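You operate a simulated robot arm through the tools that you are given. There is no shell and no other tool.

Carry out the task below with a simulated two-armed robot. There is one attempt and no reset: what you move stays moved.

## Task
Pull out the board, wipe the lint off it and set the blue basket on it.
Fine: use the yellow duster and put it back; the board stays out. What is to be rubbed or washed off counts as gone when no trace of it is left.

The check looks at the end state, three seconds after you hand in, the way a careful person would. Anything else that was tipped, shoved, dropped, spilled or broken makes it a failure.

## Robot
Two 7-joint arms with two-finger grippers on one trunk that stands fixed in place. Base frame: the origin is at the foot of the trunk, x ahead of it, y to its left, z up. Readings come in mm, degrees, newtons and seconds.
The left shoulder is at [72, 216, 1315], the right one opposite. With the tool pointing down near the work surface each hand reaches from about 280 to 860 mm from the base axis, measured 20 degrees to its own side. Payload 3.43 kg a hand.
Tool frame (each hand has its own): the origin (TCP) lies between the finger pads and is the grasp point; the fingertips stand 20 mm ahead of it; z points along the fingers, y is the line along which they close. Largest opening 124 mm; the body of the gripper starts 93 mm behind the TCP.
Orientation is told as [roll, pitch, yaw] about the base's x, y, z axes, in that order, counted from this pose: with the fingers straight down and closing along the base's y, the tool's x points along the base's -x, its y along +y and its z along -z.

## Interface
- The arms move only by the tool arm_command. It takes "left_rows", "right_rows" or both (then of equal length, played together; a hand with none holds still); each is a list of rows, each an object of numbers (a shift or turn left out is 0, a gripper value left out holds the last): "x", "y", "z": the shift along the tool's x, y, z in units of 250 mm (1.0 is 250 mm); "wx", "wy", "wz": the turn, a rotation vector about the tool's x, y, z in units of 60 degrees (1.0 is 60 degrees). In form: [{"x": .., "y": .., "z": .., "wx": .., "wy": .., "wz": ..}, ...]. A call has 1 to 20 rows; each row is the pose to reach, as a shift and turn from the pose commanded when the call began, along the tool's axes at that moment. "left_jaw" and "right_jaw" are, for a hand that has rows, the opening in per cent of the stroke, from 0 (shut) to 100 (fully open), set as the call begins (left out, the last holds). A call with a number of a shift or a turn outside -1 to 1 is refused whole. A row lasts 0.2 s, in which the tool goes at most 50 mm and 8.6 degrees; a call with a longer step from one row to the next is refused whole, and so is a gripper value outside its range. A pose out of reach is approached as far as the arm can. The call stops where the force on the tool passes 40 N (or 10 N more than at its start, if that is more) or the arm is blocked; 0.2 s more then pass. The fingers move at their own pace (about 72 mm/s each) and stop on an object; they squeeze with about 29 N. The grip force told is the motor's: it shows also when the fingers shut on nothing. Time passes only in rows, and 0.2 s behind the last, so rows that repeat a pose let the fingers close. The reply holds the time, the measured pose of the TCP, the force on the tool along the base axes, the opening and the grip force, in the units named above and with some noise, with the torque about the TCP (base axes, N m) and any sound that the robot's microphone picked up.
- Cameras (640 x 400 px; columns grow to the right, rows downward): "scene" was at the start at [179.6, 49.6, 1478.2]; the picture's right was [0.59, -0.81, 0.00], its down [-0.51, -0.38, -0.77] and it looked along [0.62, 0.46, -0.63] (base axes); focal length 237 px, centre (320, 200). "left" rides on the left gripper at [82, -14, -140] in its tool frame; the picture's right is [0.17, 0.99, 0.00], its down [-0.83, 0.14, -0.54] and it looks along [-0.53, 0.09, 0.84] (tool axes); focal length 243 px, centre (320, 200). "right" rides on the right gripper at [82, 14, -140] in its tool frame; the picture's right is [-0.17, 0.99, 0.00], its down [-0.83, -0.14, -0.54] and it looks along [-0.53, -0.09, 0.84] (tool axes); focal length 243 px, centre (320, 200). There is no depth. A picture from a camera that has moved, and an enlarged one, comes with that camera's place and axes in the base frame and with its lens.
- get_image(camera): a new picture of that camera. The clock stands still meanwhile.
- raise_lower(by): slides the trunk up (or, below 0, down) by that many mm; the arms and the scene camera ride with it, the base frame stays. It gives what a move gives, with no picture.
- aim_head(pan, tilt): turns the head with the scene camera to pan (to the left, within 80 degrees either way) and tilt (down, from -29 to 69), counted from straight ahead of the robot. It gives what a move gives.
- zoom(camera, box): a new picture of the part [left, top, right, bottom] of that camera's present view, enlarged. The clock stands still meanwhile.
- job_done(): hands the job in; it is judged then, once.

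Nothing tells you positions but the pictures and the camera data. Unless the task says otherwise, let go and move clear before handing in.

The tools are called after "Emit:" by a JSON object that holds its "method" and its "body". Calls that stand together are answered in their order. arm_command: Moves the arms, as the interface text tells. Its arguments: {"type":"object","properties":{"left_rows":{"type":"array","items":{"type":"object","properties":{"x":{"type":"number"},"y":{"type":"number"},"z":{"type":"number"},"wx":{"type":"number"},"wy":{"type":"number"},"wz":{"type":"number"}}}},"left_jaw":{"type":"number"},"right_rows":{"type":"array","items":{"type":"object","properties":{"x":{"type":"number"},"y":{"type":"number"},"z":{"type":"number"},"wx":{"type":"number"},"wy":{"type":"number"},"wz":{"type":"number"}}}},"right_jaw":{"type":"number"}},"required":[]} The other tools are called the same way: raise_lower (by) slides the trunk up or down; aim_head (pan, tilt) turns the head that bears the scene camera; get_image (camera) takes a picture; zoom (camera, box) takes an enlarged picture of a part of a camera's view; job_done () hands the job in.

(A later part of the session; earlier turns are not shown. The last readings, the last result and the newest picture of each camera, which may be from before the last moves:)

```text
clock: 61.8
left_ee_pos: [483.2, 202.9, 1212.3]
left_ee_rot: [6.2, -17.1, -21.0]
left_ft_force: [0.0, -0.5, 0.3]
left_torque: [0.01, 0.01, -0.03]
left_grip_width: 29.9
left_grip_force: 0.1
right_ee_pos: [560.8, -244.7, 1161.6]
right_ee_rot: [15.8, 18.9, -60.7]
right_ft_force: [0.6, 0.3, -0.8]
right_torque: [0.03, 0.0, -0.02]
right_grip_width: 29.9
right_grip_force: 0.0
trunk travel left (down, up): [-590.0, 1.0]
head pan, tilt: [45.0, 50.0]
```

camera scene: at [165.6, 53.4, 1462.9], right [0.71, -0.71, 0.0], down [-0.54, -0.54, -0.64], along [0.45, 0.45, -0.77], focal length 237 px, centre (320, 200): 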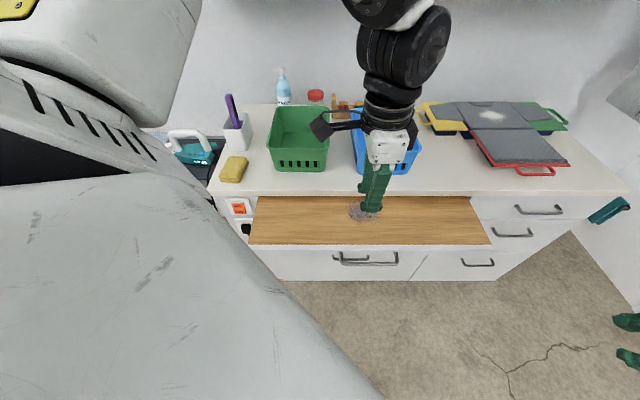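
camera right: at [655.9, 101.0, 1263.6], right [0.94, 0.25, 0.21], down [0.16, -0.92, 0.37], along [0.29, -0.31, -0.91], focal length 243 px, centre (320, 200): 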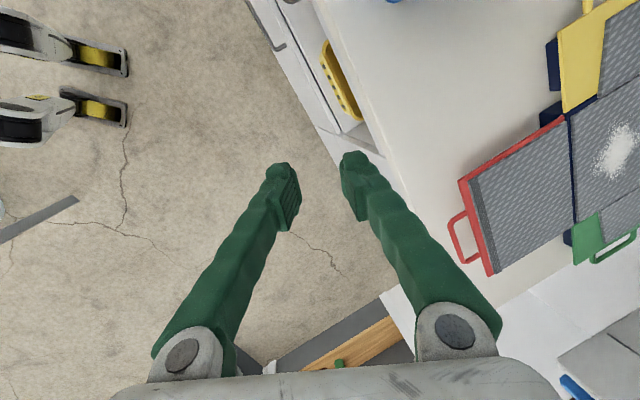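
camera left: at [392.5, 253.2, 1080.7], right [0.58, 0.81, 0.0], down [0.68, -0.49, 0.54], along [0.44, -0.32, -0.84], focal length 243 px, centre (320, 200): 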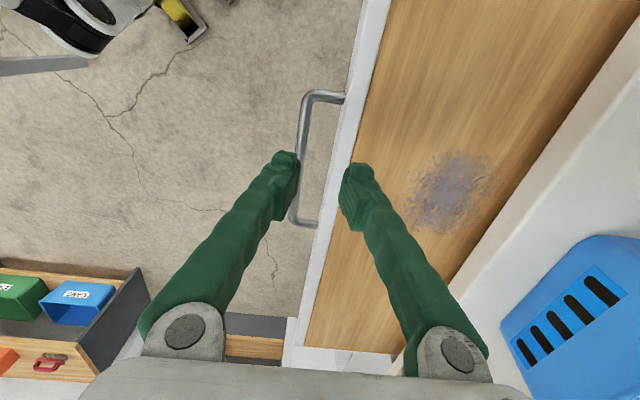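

The left arm pops up whenever the trunk rises at its fold limit, so I'll hand the rest of the pull to the right arm, whose shoulder is further away. First the left hand straightens and moves off to the left.

Emit:
{"method": "arm_command", "body": {"left_rows": [{"x": 0.047, "y": 0.129, "wx": 0.015, "wy": 0.041, "wz": 0.002}, {"x": 0.094, "y": 0.258, "wx": 0.03, "wy": 0.081, "wz": 0.004}, {"x": 0.141, "y": 0.387, "wx": 0.044, "wy": 0.122, "wz": 0.006}, {"x": 0.188, "y": 0.516, "wx": 0.059, "wy": 0.163, "wz": 0.009}, {"x": 0.235, "y": 0.645, "wx": 0.074, "wy": 0.204, "wz": 0.011}, {"x": 0.282, "y": 0.774, "wx": 0.088, "wy": 0.244, "wz": 0.013}, {"x": 0.329, "y": 0.902, "wx": 0.103, "wy": 0.285, "wz": 0.015}, {"x": 0.329, "y": 0.902, "wx": 0.103, "wy": 0.285, "wz": 0.015}]}}

Emit:
{"method": "raise_lower", "body": {"by": -120}}

```text
clock: 63.6
left_ee_pos: [482.1, 444.3, 1211.9]
left_ee_rot: [0.0, -0.2, -21.0]
left_ft_force: [0.8, 0.5, -0.1]
left_torque: [0.0, -0.02, 0.01]
left_grip_width: 29.9
left_grip_force: 0.1
right_ee_pos: [559.1, -244.9, 1163.5]
right_ee_rot: [16.0, 18.9, -60.9]
right_ft_force: [0.6, 0.1, 0.1]
right_torque: [-0.01, -0.02, 0.04]
right_grip_width: 29.7
right_grip_force: 0.1
trunk travel left (down, up): [-590.0, 1.0]
head pan, tilt: [45.0, 50.0]
```

```text
clock: 65.1
left_ee_pos: [482.8, 443.4, 1092.4]
left_ee_rot: [0.0, -0.3, -20.9]
left_ft_force: [0.7, 0.5, 0.1]
left_torque: [-0.01, -0.02, -0.01]
left_grip_width: 29.7
left_grip_force: 0.1
right_ee_pos: [558.8, -244.7, 1044.7]
right_ee_rot: [16.1, 18.7, -60.8]
right_ft_force: [0.1, -0.1, -0.3]
right_torque: [0.02, -0.01, -0.01]
right_grip_width: 30.0
right_grip_force: 0.1
trunk travel left (down, up): [-470.0, 121.0]
head pan, tilt: [45.0, 50.0]
```

Both hands are clear. Now I straighten the right hand to vertical with yaw −45° in small steps, over open floor.

Emit:
{"method": "arm_command", "body": {"right_rows": [{"wx": 0.039, "wy": -0.034, "wz": -0.038}, {"wx": 0.078, "wy": -0.069, "wz": -0.077}, {"wx": 0.117, "wy": -0.103, "wz": -0.115}, {"wx": 0.156, "wy": -0.137, "wz": -0.153}, {"wx": 0.195, "wy": -0.172, "wz": -0.192}, {"wx": 0.234, "wy": -0.206, "wz": -0.23}, {"wx": 0.273, "wy": -0.241, "wz": -0.269}, {"wx": 0.312, "wy": -0.275, "wz": -0.307}, {"wx": 0.312, "wy": -0.275, "wz": -0.307}]}}

```text
clock: 67.1
left_ee_pos: [483.1, 442.7, 1091.6]
left_ee_rot: [-0.1, -0.3, -21.0]
left_ft_force: [0.4, 0.4, -0.1]
left_torque: [0.03, -0.02, -0.03]
left_grip_width: 29.6
left_grip_force: 0.1
right_ee_pos: [558.6, -245.0, 1043.5]
right_ee_rot: [-0.3, 0.0, -44.6]
right_ft_force: [0.6, 0.2, 0.3]
right_torque: [-0.03, -0.01, 0.01]
right_grip_width: 29.7
right_grip_force: 0.1
trunk travel left (down, up): [-470.0, 121.0]
head pan, tilt: [45.0, 50.0]
```

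That worked perfectly. Now the right hand travels to above the handle bar.

Emit:
{"method": "arm_command", "body": {"right_rows": [{"x": 0.112, "y": 0.08}, {"x": 0.225, "y": 0.16}, {"x": 0.338, "y": 0.24}, {"x": 0.45, "y": 0.32}, {"x": 0.562, "y": 0.4}, {"x": 0.675, "y": 0.48}, {"x": 0.788, "y": 0.56}, {"x": 0.9, "y": 0.64}, {"x": 0.9, "y": 0.64}], "right_jaw": 22}}

Emit:
{"method": "arm_command", "body": {"right_rows": [{"x": 0.08, "y": 0.05, "z": 0.06}, {"x": 0.16, "y": 0.1, "z": 0.12}, {"x": 0.24, "y": 0.15, "z": 0.18}, {"x": 0.32, "y": 0.2, "z": 0.24}, {"x": 0.4, "y": 0.25, "z": 0.3}, {"x": 0.41, "y": 0.28, "z": 0.36}, {"x": 0.41, "y": 0.28, "z": 0.36}]}}

Emit:
{"method": "get_image", "body": {"camera": "right"}}

Emit:
{"method": "get_image", "body": {"camera": "scene"}}

```text
clock: 69.1
left_ee_pos: [483.1, 442.4, 1092.0]
left_ee_rot: [0.0, -0.2, -20.9]
left_ft_force: [-0.3, -0.4, -0.4]
left_torque: [0.03, 0.02, -0.02]
left_grip_width: 29.8
left_grip_force: 0.0
right_ee_pos: [511.6, 25.3, 1044.1]
right_ee_rot: [-0.2, 0.0, -44.7]
right_ft_force: [0.5, 0.2, 0.2]
right_torque: [0.02, -0.03, -0.02]
right_grip_width: 27.4
right_grip_force: 0.0
trunk travel left (down, up): [-470.0, 121.0]
head pan, tilt: [45.0, 50.0]
```

```text
clock: 70.3
left_ee_pos: [483.8, 443.8, 1090.9]
left_ee_rot: [0.0, -0.2, -21.0]
left_ft_force: [0.3, -0.2, 0.6]
left_torque: [0.03, 0.02, -0.01]
left_grip_width: 30.2
left_grip_force: 0.1
right_ee_pos: [559.1, 73.0, 991.3]
right_ee_rot: [1.8, 2.3, -55.1]
right_ft_force: [0.5, 0.4, -0.3]
right_torque: [0.03, 0.02, -0.02]
right_grip_width: 27.3
right_grip_force: 0.0
trunk travel left (down, up): [-470.0, 121.0]
head pan, tilt: [45.0, 50.0]
stopped in row 6 (right hand): the arm was blocked; the commanded pose is now the measured one
```

```text
taken
camera right: at [523.1, 141.8, 1136.0], right [0.9, 0.43, 0.02], down [0.36, -0.79, 0.5], along [0.23, -0.44, -0.87], focal length 243 px, centre (320, 200)
```

right: 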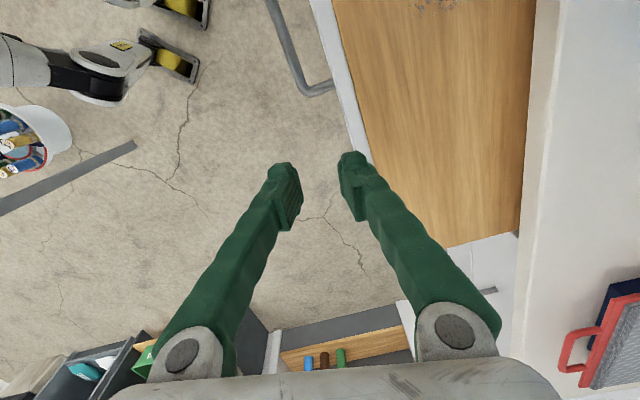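

```text
taken
camera scene: at [165.9, 53.1, 1463.0], right [0.71, -0.71, 0.0], down [-0.54, -0.54, -0.64], along [0.45, 0.45, -0.77], focal length 237 px, centre (320, 200)
```

scene: 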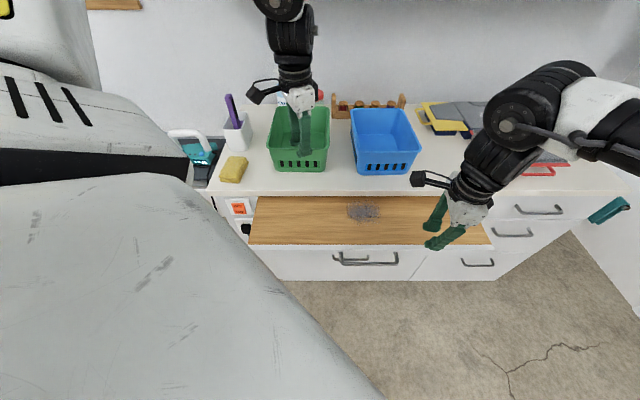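

The right arm is limited reaching inward, so the remaining option is the left arm with the trunk raised, approaching low from further out. I park the right hand back over the floor first.

Emit:
{"method": "arm_command", "body": {"right_rows": [{"x": -0.1, "y": -0.07, "z": -0.025}, {"x": -0.2, "y": -0.14, "z": -0.05}, {"x": -0.3, "y": -0.21, "z": -0.075}, {"x": -0.4, "y": -0.28, "z": -0.1}, {"x": -0.5, "y": -0.35, "z": -0.125}, {"x": -0.6, "y": -0.42, "z": -0.15}, {"x": -0.7, "y": -0.49, "z": -0.175}, {"x": -0.803, "y": -0.562, "z": -0.2}, {"x": -0.803, "y": -0.562, "z": -0.2}]}}

Emit:
{"method": "raise_lower", "body": {"by": 120}}

```text
clock: 72.3
left_ee_pos: [483.7, 442.9, 1090.6]
left_ee_rot: [-0.1, -0.3, -21.0]
left_ft_force: [0.0, 0.6, -0.6]
left_torque: [0.03, 0.01, 0.01]
left_grip_width: 30.0
left_grip_force: 0.0
right_ee_pos: [560.9, -169.6, 1030.6]
right_ee_rot: [1.8, 2.2, -54.9]
right_ft_force: [0.0, 0.4, -0.6]
right_torque: [-0.03, 0.0, -0.01]
right_grip_width: 27.7
right_grip_force: 0.1
trunk travel left (down, up): [-470.0, 121.0]
head pan, tilt: [45.0, 50.0]
```

```text
clock: 73.8
left_ee_pos: [483.3, 442.9, 1209.6]
left_ee_rot: [0.0, -0.1, -21.0]
left_ft_force: [0.9, -0.2, -0.6]
left_torque: [0.04, 0.01, 0.01]
left_grip_width: 29.6
left_grip_force: 0.2
right_ee_pos: [559.4, -172.0, 1149.0]
right_ee_rot: [1.6, 2.3, -54.9]
right_ft_force: [0.0, 0.5, -0.8]
right_torque: [0.01, 0.04, 0.0]
right_grip_width: 27.3
right_grip_force: 0.0
trunk travel left (down, up): [-590.0, 1.0]
head pan, tilt: [45.0, 50.0]
```

Trunk is up and both hands rode along cleanly. The left hand now descends over the exposed board, well out from the handle, and turns to yaw −45°.

Emit:
{"method": "arm_command", "body": {"left_rows": [{"x": -0.043, "y": -0.065, "z": 0.105, "wz": 0.05}, {"x": -0.086, "y": -0.131, "z": 0.21, "wz": 0.1}, {"x": -0.128, "y": -0.197, "z": 0.315, "wz": 0.15}, {"x": -0.171, "y": -0.262, "z": 0.42, "wz": 0.2}, {"x": -0.214, "y": -0.328, "z": 0.525, "wz": 0.25}, {"x": -0.257, "y": -0.393, "z": 0.63, "wz": 0.3}, {"x": -0.3, "y": -0.459, "z": 0.735, "wz": 0.35}, {"x": -0.342, "y": -0.524, "z": 0.84, "wz": 0.4}, {"x": -0.342, "y": -0.524, "z": 0.84, "wz": 0.4}], "left_jaw": 22}}

Emit:
{"method": "get_image", "body": {"camera": "left"}}

```text
clock: 75.8
left_ee_pos: [491.6, 317.6, 1032.8]
left_ee_rot: [0.1, -0.4, -45.1]
left_ft_force: [-0.8, -0.1, -0.1]
left_torque: [0.01, -0.01, 0.01]
left_grip_width: 27.2
left_grip_force: 0.1
left hand out of reach, approached as far as the arm can: row 7, 8, 9
right_ee_pos: [559.3, -171.1, 1149.7]
right_ee_rot: [1.8, 2.3, -54.8]
right_ft_force: [-0.2, -0.4, -0.4]
right_torque: [0.01, 0.03, 0.0]
right_grip_width: 27.4
right_grip_force: 0.0
trunk travel left (down, up): [-590.0, 1.0]
head pan, tilt: [45.0, 50.0]
```

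```text
taken
camera left: at [423.7, 367.0, 1170.1], right [0.58, 0.81, 0.0], down [0.68, -0.49, 0.54], along [0.44, -0.32, -0.84], focal length 243 px, centre (320, 200)
```

left: 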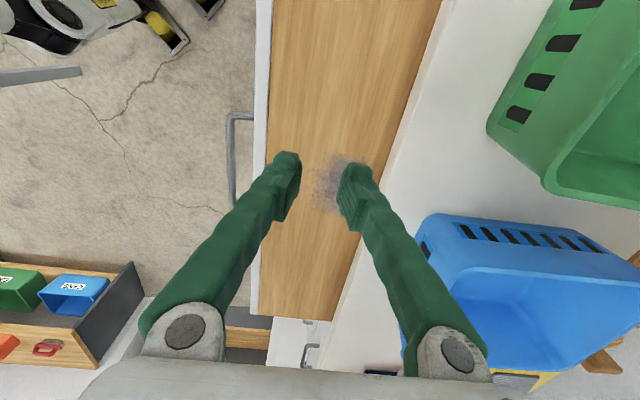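

The reachable limit turns out to be mostly about how far the hand sits below the shoulder, so for this low, close work the trunk should be much lower. I'll raise the hand and lower the trunk in alternation.

Emit:
{"method": "arm_command", "body": {"left_rows": [{"z": -0.16}, {"z": -0.32}, {"z": -0.48}, {"z": -0.64}, {"z": -0.8}, {"z": -0.8}]}}

Emit:
{"method": "raise_lower", "body": {"by": -200}}

Emit:
{"method": "arm_command", "body": {"left_rows": [{"z": -0.16}, {"z": -0.32}, {"z": -0.48}, {"z": -0.64}, {"z": -0.8}, {"z": -0.8}]}}

Emit:
{"method": "raise_lower", "body": {"by": -200}}

Emit:
{"method": "get_image", "body": {"camera": "scene"}}

Emit:
{"method": "get_image", "body": {"camera": "left"}}

```text
clock: 77.2
left_ee_pos: [489.6, 318.1, 1233.1]
left_ee_rot: [0.0, -0.2, -45.0]
left_ft_force: [1.3, 1.2, -0.2]
left_torque: [0.02, 0.01, -0.01]
left_grip_width: 27.3
left_grip_force: 0.2
right_ee_pos: [559.5, -171.7, 1149.8]
right_ee_rot: [1.7, 2.2, -54.9]
right_ft_force: [0.1, -0.4, 0.3]
right_torque: [-0.04, 0.03, 0.02]
right_grip_width: 27.2
right_grip_force: 0.0
trunk travel left (down, up): [-590.0, 1.0]
head pan, tilt: [45.0, 50.0]
```

```text
clock: 79.4
left_ee_pos: [490.3, 317.4, 1031.8]
left_ee_rot: [0.2, -0.2, -45.0]
left_ft_force: [0.9, 0.0, -0.3]
left_torque: [-0.01, -0.02, -0.01]
left_grip_width: 27.2
left_grip_force: 0.1
right_ee_pos: [558.7, -172.0, 950.5]
right_ee_rot: [1.8, 2.2, -54.9]
right_ft_force: [-0.4, -0.6, 0.0]
right_torque: [-0.04, -0.01, 0.0]
right_grip_width: 27.3
right_grip_force: 0.0
trunk travel left (down, up): [-390.0, 201.0]
head pan, tilt: [45.0, 50.0]
```

```text
clock: 80.8
left_ee_pos: [490.7, 319.7, 1231.4]
left_ee_rot: [0.1, -0.3, -45.1]
left_ft_force: [0.3, -0.3, 0.0]
left_torque: [0.04, 0.0, 0.03]
left_grip_width: 27.0
left_grip_force: 0.1
right_ee_pos: [558.3, -172.6, 952.0]
right_ee_rot: [1.9, 2.2, -54.9]
right_ft_force: [-0.1, 0.6, 0.4]
right_torque: [0.04, 0.02, -0.01]
right_grip_width: 27.1
right_grip_force: 0.0
trunk travel left (down, up): [-390.0, 201.0]
head pan, tilt: [45.0, 50.0]
```

```text
clock: 83.0
left_ee_pos: [489.4, 319.8, 1032.8]
left_ee_rot: [0.1, -0.4, -45.0]
left_ft_force: [0.3, -0.3, 0.5]
left_torque: [0.02, -0.07, 0.0]
left_grip_width: 26.9
left_grip_force: 0.0
right_ee_pos: [558.5, -171.7, 750.2]
right_ee_rot: [1.9, 2.2, -54.9]
right_ft_force: [0.0, -0.1, -0.1]
right_torque: [0.0, 0.0, 0.02]
right_grip_width: 27.3
right_grip_force: 0.0
trunk travel left (down, up): [-190.0, 401.0]
head pan, tilt: [45.0, 50.0]
```

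```text
taken
camera scene: at [247.8, 53.3, 1170.7], right [0.71, -0.71, 0.0], down [-0.54, -0.54, -0.64], along [0.45, 0.45, -0.77], focal length 237 px, centre (320, 200)
```

scene: 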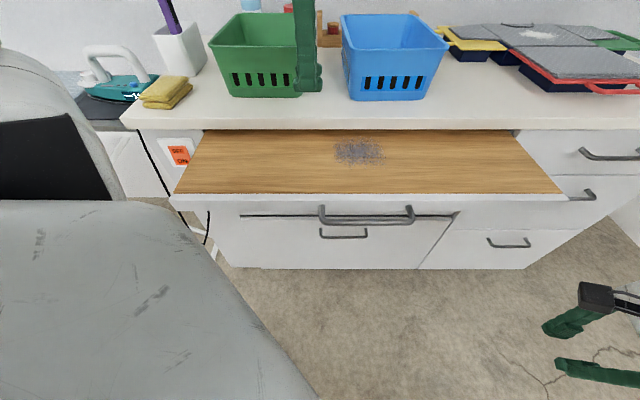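

```text
taken
camera left: at [421.0, 368.3, 1170.3], right [0.58, 0.81, 0.0], down [0.68, -0.49, 0.54], along [0.44, -0.31, -0.84], focal length 243 px, centre (320, 200)
```

left: 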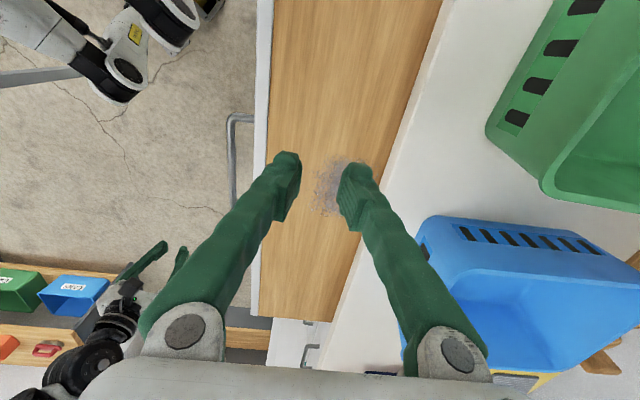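

From the lower trunk the view is clear: handle bar at n≈451, board top z≈862, lint patch about 110×90 mm centred near r≈215, n≈602. The left hand now approaches the bar from above.

Emit:
{"method": "arm_command", "body": {"left_rows": [{"x": -0.052, "y": -0.082, "z": 0.08}, {"x": -0.104, "y": -0.163, "z": 0.165}, {"x": -0.156, "y": -0.245, "z": 0.247}, {"x": -0.208, "y": -0.326, "z": 0.33}, {"x": -0.26, "y": -0.408, "z": 0.412}, {"x": -0.26, "y": -0.48, "z": 0.412}, {"x": -0.26, "y": -0.48, "z": 0.412}]}}

Emit:
{"method": "get_image", "body": {"camera": "left"}}

```text
clock: 84.6
left_ee_pos: [450.7, 189.4, 927.7]
left_ee_rot: [0.0, -0.4, -44.9]
left_ft_force: [-0.9, 0.1, -0.4]
left_torque: [-0.01, -0.04, -0.01]
left_grip_width: 27.3
left_grip_force: 0.1
right_ee_pos: [558.6, -171.1, 751.9]
right_ee_rot: [1.9, 2.4, -54.9]
right_ft_force: [-0.3, 0.4, 0.6]
right_torque: [0.0, -0.03, -0.01]
right_grip_width: 27.2
right_grip_force: 0.0
trunk travel left (down, up): [-190.0, 401.0]
head pan, tilt: [45.0, 50.0]
```

```text
taken
camera left: at [382.4, 239.5, 1066.4], right [0.58, 0.82, 0.0], down [0.68, -0.49, 0.54], along [0.44, -0.32, -0.84], focal length 243 px, centre (320, 200)
```

left: 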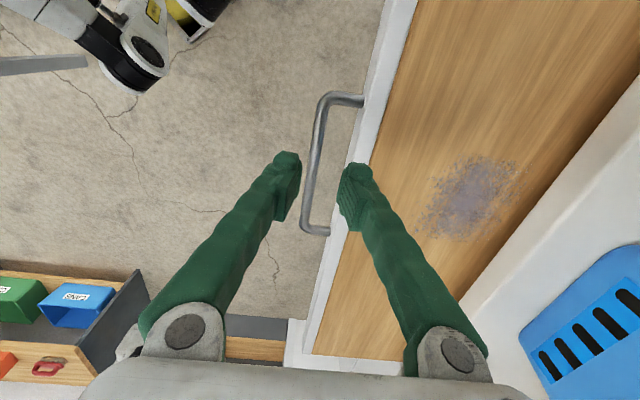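

Perfectly over the bar. Lowering onto it, then closing.

Emit:
{"method": "arm_command", "body": {"left_rows": [{"z": 0.08}, {"z": 0.16}, {"z": 0.24}, {"z": 0.32}, {"z": 0.383}, {"z": 0.383}]}}

Emit:
{"method": "arm_command", "body": {"left_rows": [{"z": 0}, {"z": 0}, {"z": 0}, {"z": 0}], "left_jaw": 0}}

```text
clock: 86.0
left_ee_pos: [451.4, 191.5, 837.9]
left_ee_rot: [0.0, -0.3, -45.0]
left_ft_force: [-1.5, -1.5, 0.6]
left_torque: [0.06, -0.04, 0.04]
left_grip_width: 26.2
left_grip_force: 0.1
left hand out of reach, approached as far as the arm can: row 5, 6
right_ee_pos: [558.0, -171.6, 750.9]
right_ee_rot: [1.9, 2.3, -54.9]
right_ft_force: [-0.5, 0.5, 0.5]
right_torque: [0.0, 0.0, -0.05]
right_grip_width: 27.4
right_grip_force: 0.0
trunk travel left (down, up): [-190.0, 401.0]
head pan, tilt: [45.0, 50.0]
```

```text
clock: 87.0
left_ee_pos: [452.1, 191.9, 837.5]
left_ee_rot: [0.1, -0.3, -44.9]
left_ft_force: [0.8, 1.1, -9.0]
left_torque: [0.0, 0.02, 0.89]
left_grip_width: 10.9
left_grip_force: 44.4
right_ee_pos: [559.2, -170.8, 750.6]
right_ee_rot: [1.8, 2.1, -54.9]
right_ft_force: [-0.3, -0.6, 0.2]
right_torque: [-0.01, 0.01, 0.01]
right_grip_width: 27.2
right_grip_force: 0.0
trunk travel left (down, up): [-190.0, 401.0]
head pan, tilt: [45.0, 50.0]
```

The bar is gripped (11 mm). I'm again near the close-in limit, so before lowering the trunk more I check where the left elbow is relative to the counter and board.

Emit:
{"method": "aim_head", "body": {"pan": 70, "tilt": 25}}

Emit:
{"method": "get_image", "body": {"camera": "scene"}}

Emit:
{"method": "aim_head", "body": {"pan": 45, "tilt": 30}}

Emit:
{"method": "get_image", "body": {"camera": "scene"}}

```text
clock: 87.9
left_ee_pos: [451.3, 192.9, 837.6]
left_ee_rot: [0.0, -0.2, -44.9]
left_ft_force: [-0.5, 0.6, -12.1]
left_torque: [0.04, 0.02, 0.87]
left_grip_width: 10.8
left_grip_force: 44.1
right_ee_pos: [559.0, -171.1, 750.5]
right_ee_rot: [1.7, 2.2, -54.9]
right_ft_force: [-0.1, 0.6, -0.5]
right_torque: [0.02, 0.0, -0.01]
right_grip_width: 27.1
right_grip_force: 0.0
trunk travel left (down, up): [-190.0, 401.0]
head pan, tilt: [70.0, 25.0]
```

```text
taken
camera scene: at [226.1, 85.9, 1207.7], right [0.94, -0.34, 0.0], down [-0.15, -0.4, -0.91], along [0.31, 0.85, -0.42], focal length 237 px, centre (320, 200)
```

scene: 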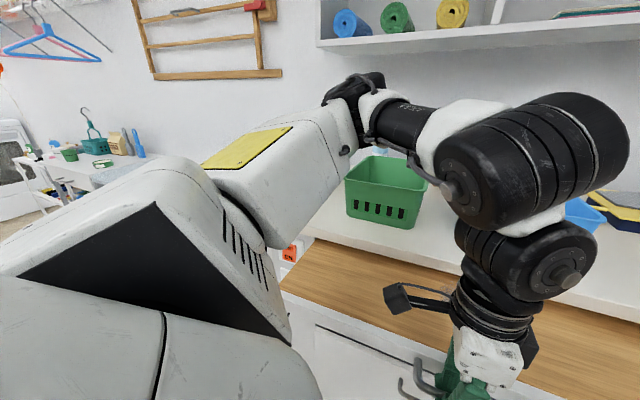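

```text
clock: 88.8
left_ee_pos: [452.5, 192.8, 838.3]
left_ee_rot: [0.0, -0.2, -44.9]
left_ft_force: [-2.2, 1.2, -14.7]
left_torque: [0.07, 0.05, 0.88]
left_grip_width: 10.6
left_grip_force: 44.1
right_ee_pos: [560.8, -170.4, 751.1]
right_ee_rot: [1.8, 2.1, -54.8]
right_ft_force: [0.0, -0.5, 0.9]
right_torque: [-0.01, -0.02, 0.02]
right_grip_width: 27.6
right_grip_force: 0.1
trunk travel left (down, up): [-190.0, 401.0]
head pan, tilt: [45.0, 30.0]
```

```text
taken
camera scene: at [258.4, 63.4, 1199.8], right [0.71, -0.71, 0.0], down [-0.35, -0.35, -0.87], along [0.61, 0.61, -0.5], focal length 237 px, centre (320, 200)
```

scene: 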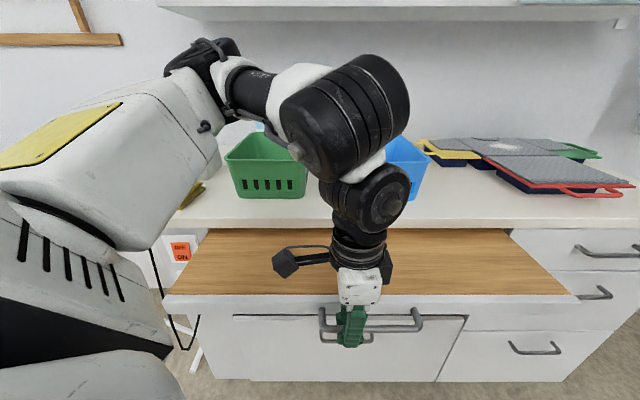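

The elbow is well above the counter, but the hand can't come closer while gripping low. Instead I'll let go and drag the board out further by pressing closed fingertips on its top surface, away from the lint, further back where the arm is comfortable.

Emit:
{"method": "arm_command", "body": {"left_rows": [{"z": 0}, {"z": 0}, {"z": -0.1}, {"z": -0.25}, {"z": -0.4}, {"z": -0.4}], "left_jaw": 22}}

Emit:
{"method": "aim_head", "body": {"pan": 45, "tilt": 50}}

Emit:
{"method": "get_image", "body": {"camera": "scene"}}

```text
clock: 90.2
left_ee_pos: [450.0, 191.4, 938.6]
left_ee_rot: [0.0, -0.3, -45.0]
left_ft_force: [0.4, -0.7, -0.2]
left_torque: [-0.01, -0.01, -0.02]
left_grip_width: 27.3
left_grip_force: 0.0
right_ee_pos: [559.2, -170.9, 750.8]
right_ee_rot: [1.9, 2.2, -55.0]
right_ft_force: [-0.3, -0.5, 0.0]
right_torque: [-0.01, 0.02, -0.04]
right_grip_width: 27.3
right_grip_force: 0.0
trunk travel left (down, up): [-190.0, 401.0]
head pan, tilt: [45.0, 30.0]
```

```text
clock: 91.0
left_ee_pos: [450.4, 191.3, 939.2]
left_ee_rot: [0.0, -0.3, -45.0]
left_ft_force: [-0.4, 0.5, -0.5]
left_torque: [0.03, 0.0, 0.01]
left_grip_width: 27.7
left_grip_force: 0.1
right_ee_pos: [559.3, -171.2, 749.7]
right_ee_rot: [1.9, 2.2, -54.9]
right_ft_force: [0.1, -0.3, 0.4]
right_torque: [-0.02, 0.02, 0.01]
right_grip_width: 27.1
right_grip_force: 0.0
trunk travel left (down, up): [-190.0, 401.0]
head pan, tilt: [45.0, 50.0]
```

```text
taken
camera scene: at [248.4, 53.4, 1170.5], right [0.71, -0.71, 0.0], down [-0.54, -0.54, -0.64], along [0.46, 0.45, -0.77], focal length 237 px, centre (320, 200)
```

scene: 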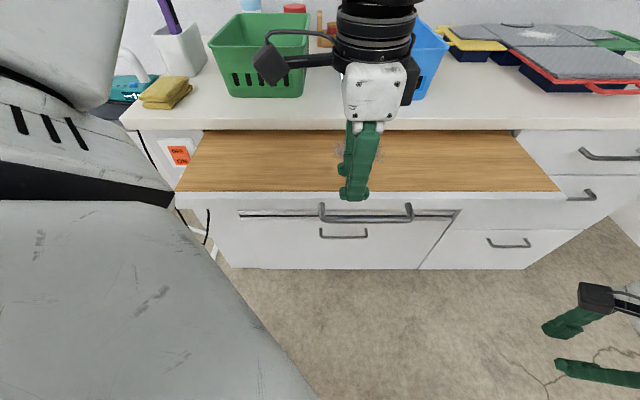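

The board stays put. I move the closed left fingertips to r≈90, n≈630 above the board.

Emit:
{"method": "arm_command", "body": {"left_rows": [{"x": 0.053, "y": 0.1}, {"x": 0.106, "y": 0.2}, {"x": 0.16, "y": 0.3}, {"x": 0.213, "y": 0.4}, {"x": 0.266, "y": 0.5}, {"x": 0.32, "y": 0.6}, {"x": 0.372, "y": 0.705}, {"x": 0.372, "y": 0.705}], "left_jaw": 0}}

Emit:
{"method": "get_image", "body": {"camera": "left"}}

Emit:
{"method": "get_image", "body": {"camera": "scene"}}

```text
clock: 92.8
left_ee_pos: [512.2, 382.1, 939.5]
left_ee_rot: [0.1, -0.3, -45.0]
left_ft_force: [0.6, -0.4, -0.3]
left_torque: [-0.02, 0.01, 0.01]
left_grip_width: 0.0
left_grip_force: 28.9
right_ee_pos: [559.1, -170.8, 750.0]
right_ee_rot: [2.0, 2.2, -54.9]
right_ft_force: [-0.1, -0.3, -0.3]
right_torque: [0.0, 0.0, 0.02]
right_grip_width: 27.4
right_grip_force: 0.0
trunk travel left (down, up): [-190.0, 401.0]
head pan, tilt: [45.0, 50.0]
```

```text
taken
camera left: at [443.9, 431.5, 1078.4], right [0.58, 0.81, 0.0], down [0.68, -0.49, 0.54], along [0.44, -0.31, -0.84], focal length 243 px, centre (320, 200)
```

left: 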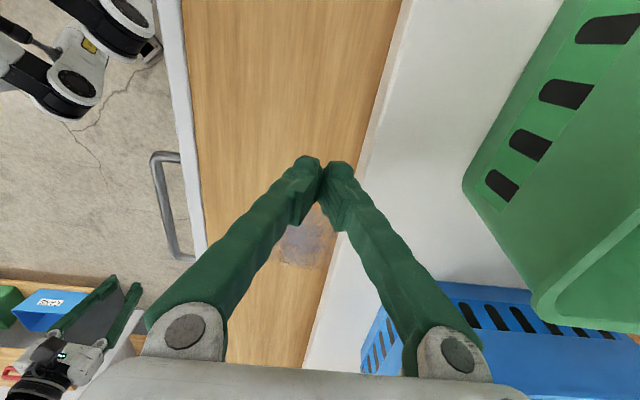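

```text
taken
camera scene: at [248.2, 53.3, 1170.5], right [0.71, -0.71, 0.0], down [-0.54, -0.54, -0.64], along [0.45, 0.45, -0.77], focal length 237 px, centre (320, 200)
```

scene: 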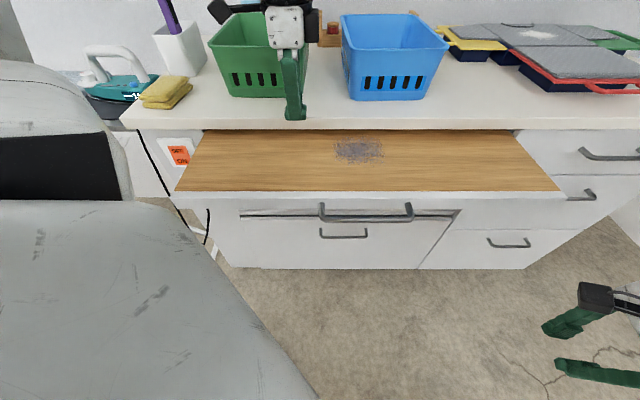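

Fingertips are above the board clear of the lint. I lower gently to find contact.

Emit:
{"method": "arm_command", "body": {"left_rows": [{"z": 0.06}, {"z": 0.12}, {"z": 0.18}, {"z": 0.205}, {"z": 0.212}]}}

```text
clock: 94.0
left_ee_pos: [510.6, 382.1, 885.9]
left_ee_rot: [0.1, -0.2, -45.0]
left_ft_force: [0.2, 0.6, 0.1]
left_torque: [0.01, -0.01, -0.02]
left_grip_width: 0.0
left_grip_force: 29.0
right_ee_pos: [558.8, -171.3, 750.9]
right_ee_rot: [2.0, 2.2, -54.9]
right_ft_force: [0.7, 0.0, -0.7]
right_torque: [0.01, 0.0, 0.0]
right_grip_width: 27.1
right_grip_force: 0.2
trunk travel left (down, up): [-190.0, 401.0]
head pan, tilt: [45.0, 50.0]
```

Emit:
{"method": "arm_command", "body": {"left_rows": [{"z": 0.008}, {"z": 0.014}, {"z": 0.018}, {"z": 0.022}]}}

```text
clock: 95.0
left_ee_pos: [509.9, 382.0, 880.0]
left_ee_rot: [0.1, -0.2, -45.0]
left_ft_force: [0.2, 1.1, -0.4]
left_torque: [-0.03, 0.03, -0.04]
left_grip_width: 0.1
left_grip_force: 28.9
right_ee_pos: [558.9, -170.7, 750.4]
right_ee_rot: [1.9, 2.1, -54.9]
right_ft_force: [-1.1, -0.2, 0.6]
right_torque: [0.04, -0.02, 0.01]
right_grip_width: 27.5
right_grip_force: 0.0
trunk travel left (down, up): [-190.0, 401.0]
head pan, tilt: [45.0, 50.0]
```

Emit:
{"method": "arm_command", "body": {"left_rows": [{"z": 0.008}, {"z": 0.012}, {"z": 0.016}, {"z": 0.02}, {"z": 0.024}, {"z": 0.028}, {"z": 0.032}]}}

```text
clock: 96.6
left_ee_pos: [511.4, 381.6, 872.9]
left_ee_rot: [0.1, -0.2, -44.9]
left_ft_force: [0.2, -0.4, -0.6]
left_torque: [0.05, 0.01, 0.01]
left_grip_width: 0.2
left_grip_force: 28.7
right_ee_pos: [559.5, -171.0, 750.3]
right_ee_rot: [2.0, 2.2, -54.9]
right_ft_force: [0.4, 0.2, -0.2]
right_torque: [-0.02, 0.02, 0.01]
right_grip_width: 27.2
right_grip_force: 0.1
trunk travel left (down, up): [-190.0, 401.0]
head pan, tilt: [45.0, 50.0]
```

No contact yet at tip height ≈853, so the board top is lower than I thought. I'll look before going further.

Emit:
{"method": "zoom", "body": {"camera": "scene", "box": [220, 80, 380, 180]}}

Emit:
{"method": "zoom", "body": {"camera": "left", "box": [240, 100, 440, 225]}}

```text
4.00 times, centred on (300, 130) of scene
camera zoom: at [248.3, 53.4, 1170.5], right [0.71, -0.71, 0.0], down [-0.54, -0.54, -0.64], along [0.45, 0.45, -0.77], focal length 950 px, centre (400, 480)
```

zoom: 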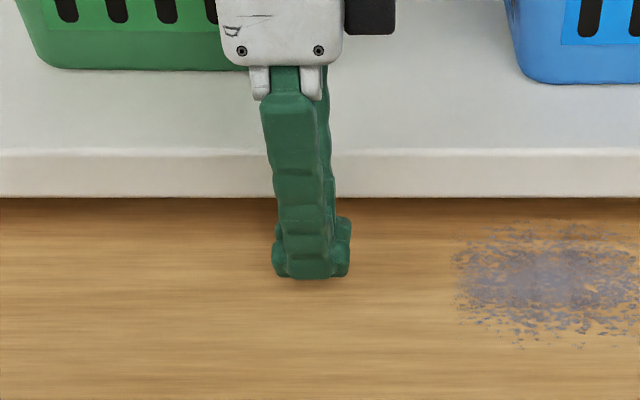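

```text
3.20 times, centred on (340, 162) of left
camera zoom: at [443.3, 431.7, 1011.0], right [0.58, 0.81, 0.0], down [0.68, -0.49, 0.54], along [0.44, -0.31, -0.84], focal length 776 px, centre (256, 320)
```

zoom: 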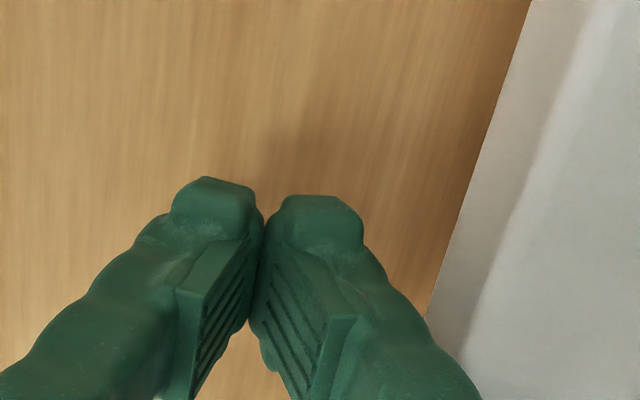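

Emit:
{"method": "zoom", "body": {"camera": "scene", "box": [290, 165, 450, 265]}}

Emit:
{"method": "zoom", "body": {"camera": "scene", "box": [160, 110, 260, 222]}}

```text
4.00 times, centred on (370, 215) of scene
camera zoom: at [248.3, 53.4, 1170.5], right [0.71, -0.71, 0.0], down [-0.54, -0.54, -0.64], along [0.45, 0.45, -0.77], focal length 950 px, centre (120, 140)
```

zoom: 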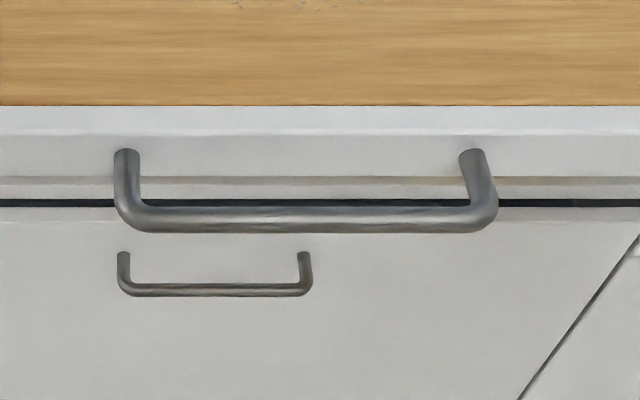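

```text
3.57 times, centred on (210, 166) of scene
camera zoom: at [248.3, 53.4, 1170.5], right [0.71, -0.71, 0.0], down [-0.54, -0.54, -0.64], along [0.45, 0.45, -0.77], focal length 848 px, centre (713, 321)
```

zoom: 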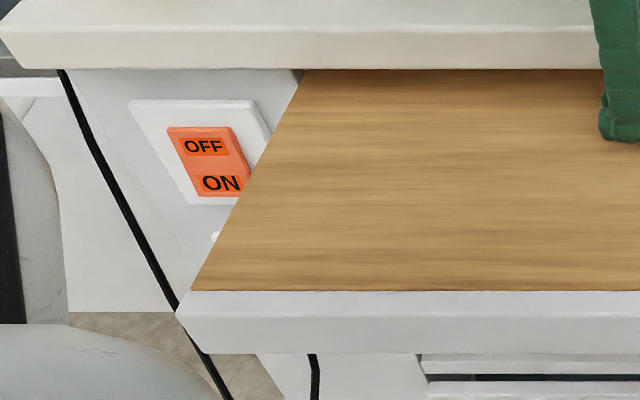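

The white front panel tops out near z≈849, so the wood is at or slightly below that. I continue lowering in small steps.

Emit:
{"method": "arm_command", "body": {"left_rows": [{"z": 0.008}, {"z": 0.012}, {"z": 0.016}, {"z": 0.02}, {"z": 0.024}, {"z": 0.028}]}}

```text
clock: 98.0
left_ee_pos: [510.7, 383.1, 865.8]
left_ee_rot: [0.0, -0.2, -44.8]
left_ft_force: [-0.6, 0.3, -0.2]
left_torque: [0.01, 0.02, -0.01]
left_grip_width: 0.4
left_grip_force: 28.4
right_ee_pos: [558.7, -171.2, 751.2]
right_ee_rot: [2.0, 2.2, -55.0]
right_ft_force: [-0.6, -0.8, 0.8]
right_torque: [0.0, 0.05, 0.03]
right_grip_width: 27.4
right_grip_force: 0.0
trunk travel left (down, up): [-190.0, 401.0]
head pan, tilt: [45.0, 50.0]
```

Emit:
{"method": "arm_command", "body": {"left_rows": [{"z": 0.006}, {"z": 0.01}, {"z": 0.014}, {"z": 0.018}, {"z": 0.022}]}}

```text
clock: 99.2
left_ee_pos: [511.6, 382.3, 861.5]
left_ee_rot: [0.3, -0.3, -44.9]
left_ft_force: [-0.7, 4.5, 14.0]
left_torque: [0.09, 0.03, -0.13]
left_grip_width: 5.9
left_grip_force: 34.0
right_ee_pos: [558.9, -171.2, 750.3]
right_ee_rot: [1.9, 2.1, -55.0]
right_ft_force: [-0.6, 0.9, 0.3]
right_torque: [0.02, -0.01, 0.03]
right_grip_width: 27.6
right_grip_force: 0.1
trunk travel left (down, up): [-190.0, 401.0]
head pan, tilt: [45.0, 50.0]
```

Contact at about 14 N: board top is z≈844. Now I drag 50 mm toward me and see whether the board follows.

Emit:
{"method": "arm_command", "body": {"left_rows": [{"z": 0.004, "y": -0.02}, {"z": 0.006, "y": -0.06}, {"z": 0.006, "y": -0.1}, {"z": 0.006, "y": -0.14}, {"z": 0.006, "y": -0.18}, {"z": 0.006, "y": -0.2}]}}

Emit:
{"method": "get_image", "body": {"camera": "scene"}}

```text
clock: 100.6
left_ee_pos: [474.2, 345.0, 862.4]
left_ee_rot: [0.2, -0.5, -45.0]
left_ft_force: [0.0, 3.3, 39.1]
left_torque: [0.13, 0.09, 0.13]
left_grip_width: 5.9
left_grip_force: 34.2
right_ee_pos: [557.6, -172.2, 751.8]
right_ee_rot: [2.0, 2.0, -55.0]
right_ft_force: [0.3, 0.4, 0.1]
right_torque: [0.0, 0.02, 0.01]
right_grip_width: 27.4
right_grip_force: 0.0
trunk travel left (down, up): [-190.0, 401.0]
head pan, tilt: [45.0, 50.0]
```

```text
taken
camera scene: at [246.0, 52.0, 1171.1], right [0.71, -0.71, 0.0], down [-0.54, -0.54, -0.64], along [0.46, 0.46, -0.76], focal length 237 px, centre (320, 200)
```

scene: 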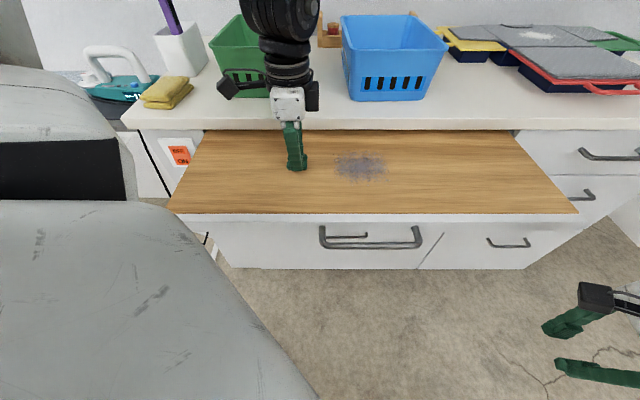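

It works: the board slid out with the fingertips and the slide is light. Pressure is a little high, so I ease it and drag on.

Emit:
{"method": "arm_command", "body": {"left_rows": [{"z": -0.006, "y": 0}, {"z": -0.007, "y": -0.03}, {"z": -0.007, "y": -0.06}, {"z": -0.007, "y": -0.09}, {"z": -0.007, "y": -0.12}, {"z": -0.007, "y": -0.12}]}}

```text
clock: 102.0
left_ee_pos: [452.2, 324.4, 861.7]
left_ee_rot: [0.2, -0.2, -45.0]
left_ft_force: [-1.4, 2.4, 32.5]
left_torque: [0.06, 0.08, 0.14]
left_grip_width: 5.9
left_grip_force: 35.0
right_ee_pos: [557.1, -172.1, 751.8]
right_ee_rot: [2.1, 2.0, -54.9]
right_ft_force: [-0.3, 0.4, -1.6]
right_torque: [0.02, 0.02, -0.01]
right_grip_width: 27.2
right_grip_force: 0.0
trunk travel left (down, up): [-190.0, 401.0]
head pan, tilt: [45.0, 50.0]
```

Emit:
{"method": "get_image", "body": {"camera": "scene"}}

Emit:
{"method": "zoom", "body": {"camera": "scene", "box": [290, 130, 450, 280]}}

```text
taken
camera scene: at [246.3, 52.4, 1171.0], right [0.71, -0.71, 0.0], down [-0.54, -0.54, -0.64], along [0.46, 0.46, -0.76], focal length 237 px, centre (320, 200)
```

scene: 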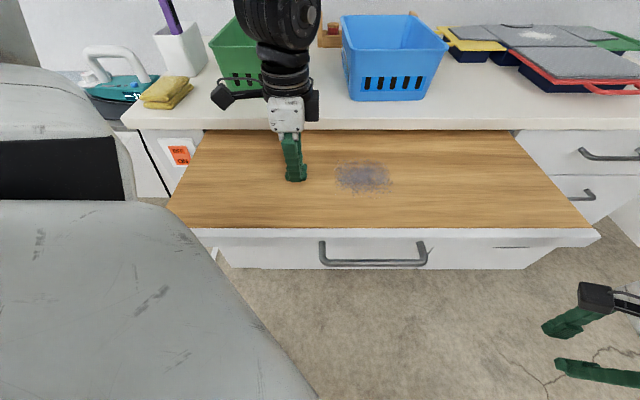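

```text
2.67 times, centred on (370, 205) of scene
camera zoom: at [246.3, 52.4, 1171.0], right [0.71, -0.71, 0.0], down [-0.54, -0.54, -0.64], along [0.46, 0.46, -0.76], focal length 633 px, centre (187, 187)
```

zoom: 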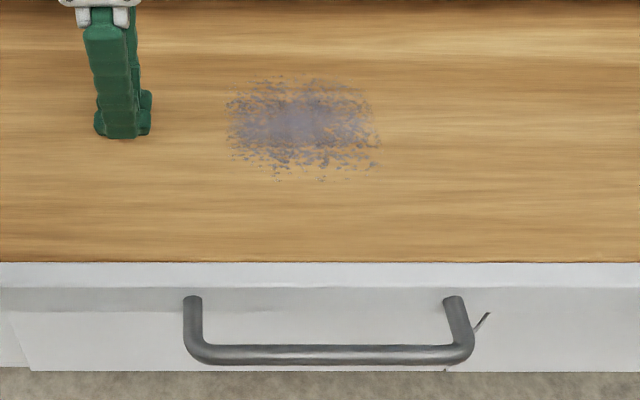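

The board is now about 272 mm out. I'll lift, re-place the fingertips further back and drag once more to see if there is an end stop.

Emit:
{"method": "arm_command", "body": {"left_rows": [{"z": -0.04}, {"z": -0.12}, {"z": -0.14, "y": 0.12}, {"z": -0.14, "y": 0.24}, {"z": -0.14, "y": 0.32}, {"z": -0.08, "y": 0.32}, {"z": -0.03, "y": 0.32}]}}

Emit:
{"method": "arm_command", "body": {"left_rows": [{"z": 0.01}, {"z": 0.02}, {"z": 0.026}, {"z": 0.03}, {"z": 0.033}]}}

```text
clock: 103.6
left_ee_pos: [510.4, 381.9, 865.6]
left_ee_rot: [0.0, -0.2, -44.9]
left_ft_force: [-0.5, 1.0, -0.4]
left_torque: [0.02, -0.03, -0.03]
left_grip_width: 0.0
left_grip_force: 34.9
right_ee_pos: [558.5, -170.9, 750.5]
right_ee_rot: [1.9, 2.2, -54.9]
right_ft_force: [0.2, 0.5, 0.3]
right_torque: [-0.03, 0.02, 0.0]
right_grip_width: 27.4
right_grip_force: 0.2
trunk travel left (down, up): [-190.0, 401.0]
head pan, tilt: [45.0, 50.0]
```

```text
clock: 104.8
left_ee_pos: [510.3, 381.6, 860.7]
left_ee_rot: [0.3, -0.4, -44.9]
left_ft_force: [-1.1, 5.2, 22.7]
left_torque: [0.08, 0.09, -0.1]
left_grip_width: 6.1
left_grip_force: 34.2
right_ee_pos: [559.1, -170.8, 752.3]
right_ee_rot: [2.0, 2.1, -54.8]
right_ft_force: [-0.4, 0.0, 0.9]
right_torque: [0.0, 0.0, -0.02]
right_grip_width: 27.3
right_grip_force: 0.1
trunk travel left (down, up): [-190.0, 401.0]
head pan, tilt: [45.0, 50.0]
```

Emit:
{"method": "arm_command", "body": {"left_rows": [{"z": 0.0, "y": -0.02}, {"z": 0.0, "y": -0.06}, {"z": 0.0, "y": -0.1}, {"z": 0.0, "y": -0.14}, {"z": 0.0, "y": -0.18}, {"z": 0.0, "y": -0.2}]}}

Emit:
{"method": "zoom", "body": {"camera": "scene", "box": [290, 130, 450, 280]}}

```text
clock: 106.2
left_ee_pos: [474.1, 345.6, 860.5]
left_ee_rot: [0.1, -0.3, -45.1]
left_ft_force: [-0.3, 3.2, 32.2]
left_torque: [0.14, 0.05, 0.11]
left_grip_width: 6.1
left_grip_force: 33.9
right_ee_pos: [558.2, -172.1, 752.4]
right_ee_rot: [2.0, 2.1, -55.0]
right_ft_force: [0.2, -0.2, -0.7]
right_torque: [-0.01, 0.0, -0.02]
right_grip_width: 27.5
right_grip_force: 0.2
trunk travel left (down, up): [-190.0, 401.0]
head pan, tilt: [45.0, 50.0]
```

```text
2.67 times, centred on (370, 205) of scene
camera zoom: at [246.4, 52.3, 1171.0], right [0.71, -0.71, 0.0], down [-0.54, -0.54, -0.64], along [0.46, 0.46, -0.76], focal length 633 px, centre (187, 187)
```

zoom: 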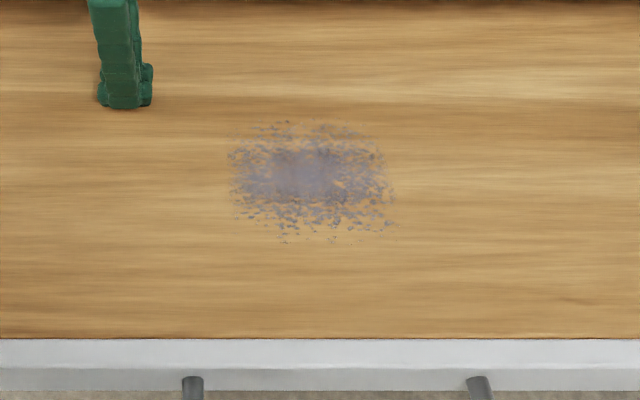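

The board is now about 324 mm out, with ~290 mm of wood exposed and the lint around r≈221, n≈492. That's ample. I lift off, raise the trunk a bit, and head for the duster.

Emit:
{"method": "arm_command", "body": {"left_rows": [{"z": -0.1}, {"z": -0.26}, {"z": -0.44}, {"z": -0.62}, {"z": -0.8}, {"z": -0.8}]}}

Emit:
{"method": "raise_lower", "body": {"by": 130}}

Emit:
{"method": "get_image", "body": {"camera": "left"}}

Emit:
{"method": "get_image", "body": {"camera": "scene"}}

```text
clock: 107.6
left_ee_pos: [475.0, 347.9, 1059.5]
left_ee_rot: [0.1, -0.3, -45.0]
left_ft_force: [-0.3, -0.1, 0.2]
left_torque: [0.0, 0.03, -0.03]
left_grip_width: 0.1
left_grip_force: 34.1
right_ee_pos: [558.8, -171.5, 750.2]
right_ee_rot: [1.9, 2.3, -55.0]
right_ft_force: [0.9, 0.0, -0.8]
right_torque: [-0.01, 0.02, -0.01]
right_grip_width: 27.3
right_grip_force: 0.1
trunk travel left (down, up): [-190.0, 401.0]
head pan, tilt: [45.0, 50.0]
```

```text
clock: 109.2
left_ee_pos: [474.3, 347.3, 1189.3]
left_ee_rot: [0.1, -0.2, -45.0]
left_ft_force: [-0.1, -0.9, -0.8]
left_torque: [0.02, 0.03, -0.01]
left_grip_width: 0.0
left_grip_force: 34.1
right_ee_pos: [559.2, -171.3, 880.1]
right_ee_rot: [1.9, 2.2, -54.9]
right_ft_force: [-0.9, -0.4, -0.5]
right_torque: [-0.02, 0.04, -0.03]
right_grip_width: 27.4
right_grip_force: 0.1
trunk travel left (down, up): [-320.0, 271.0]
head pan, tilt: [45.0, 50.0]
```

```text
taken
camera left: at [407.7, 396.6, 1327.4], right [0.58, 0.81, 0.0], down [0.68, -0.49, 0.54], along [0.44, -0.31, -0.84], focal length 243 px, centre (320, 200)
```

left: 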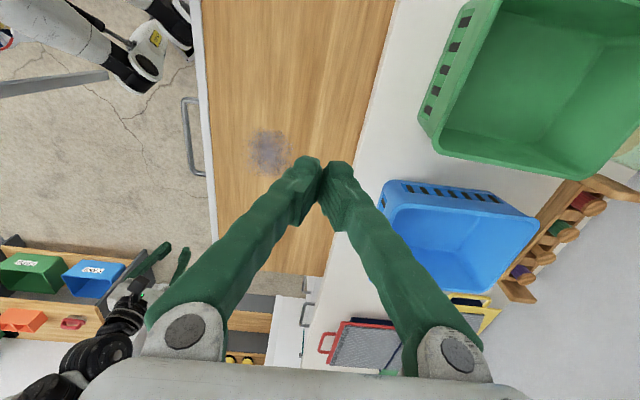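

```text
taken
camera scene: at [207.2, 53.4, 1309.4], right [0.71, -0.71, 0.0], down [-0.54, -0.54, -0.64], along [0.45, 0.45, -0.77], focal length 237 px, centre (320, 200)
```

scene: 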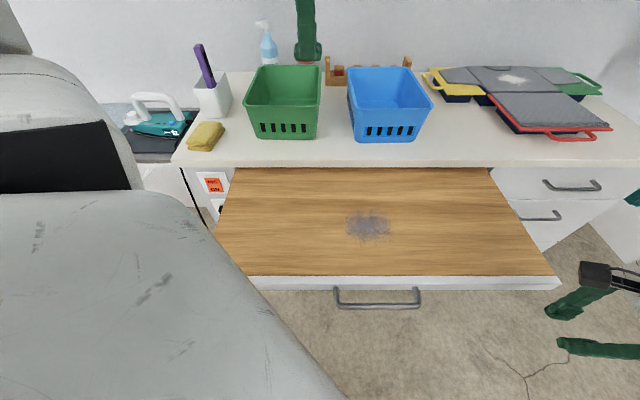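

Clear view of everything now: board well out, lint in its middle. I move the left hand at height toward the duster on the counter's left corner.

Emit:
{"method": "arm_command", "body": {"left_rows": [{"x": 0.12, "y": 0.07}, {"x": 0.24, "y": 0.14}, {"x": 0.36, "y": 0.21}, {"x": 0.48, "y": 0.28}, {"x": 0.6, "y": 0.35}, {"x": 0.72, "y": 0.42}, {"x": 0.84, "y": 0.49}, {"x": 0.95, "y": 0.56}, {"x": 0.95, "y": 0.56}], "left_jaw": 80}}

Emit:
{"method": "get_image", "body": {"camera": "left"}}

```text
clock: 111.2
left_ee_pos: [403.2, 617.2, 1188.6]
left_ee_rot: [0.1, -0.3, -44.9]
left_ft_force: [-0.4, -0.5, 0.1]
left_torque: [0.02, -0.03, -0.03]
left_grip_width: 99.2
left_grip_force: 0.2
right_ee_pos: [559.4, -171.7, 881.4]
right_ee_rot: [2.0, 2.2, -54.9]
right_ft_force: [-0.3, -0.1, -1.1]
right_torque: [0.01, -0.01, -0.04]
right_grip_width: 27.1
right_grip_force: 0.0
trunk travel left (down, up): [-320.0, 271.0]
head pan, tilt: [45.0, 50.0]
```

```text
taken
camera left: at [335.1, 665.1, 1325.9], right [0.58, 0.81, 0.0], down [0.68, -0.49, 0.54], along [0.44, -0.31, -0.84], focal length 243 px, centre (320, 200)
```

left: 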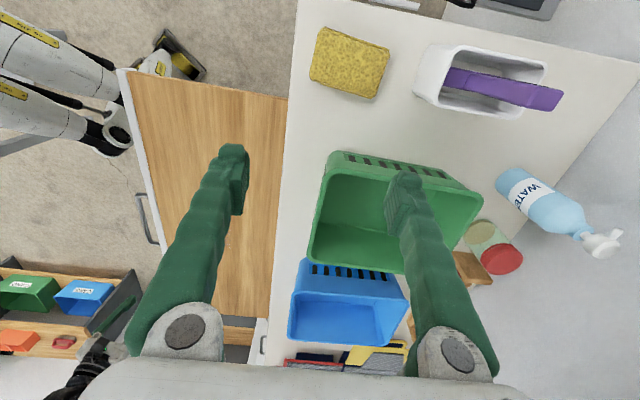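

Emit:
{"method": "zoom", "body": {"camera": "left", "box": [270, 0, 430, 100]}}

Emit:
{"method": "zoom", "body": {"camera": "scene", "box": [150, 90, 270, 165]}}

```text
4.00 times, centred on (350, 50) of left
camera zoom: at [335.1, 665.1, 1325.9], right [0.58, 0.81, 0.0], down [0.68, -0.49, 0.54], along [0.44, -0.31, -0.84], focal length 970 px, centre (200, 800)
```

zoom: 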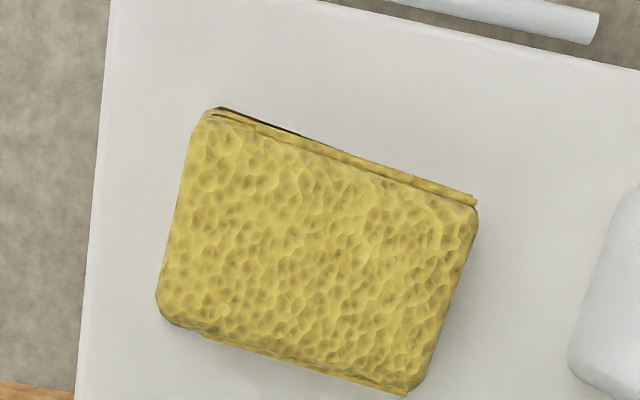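

```text
5.33 times, centred on (210, 128) of scene
camera zoom: at [206.8, 53.0, 1309.5], right [0.71, -0.71, 0.0], down [-0.54, -0.54, -0.64], along [0.45, 0.45, -0.77], focal length 1266 px, centre (907, 587)
```

zoom: 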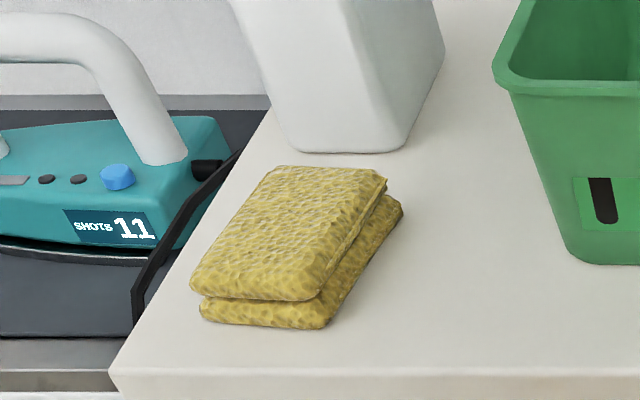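

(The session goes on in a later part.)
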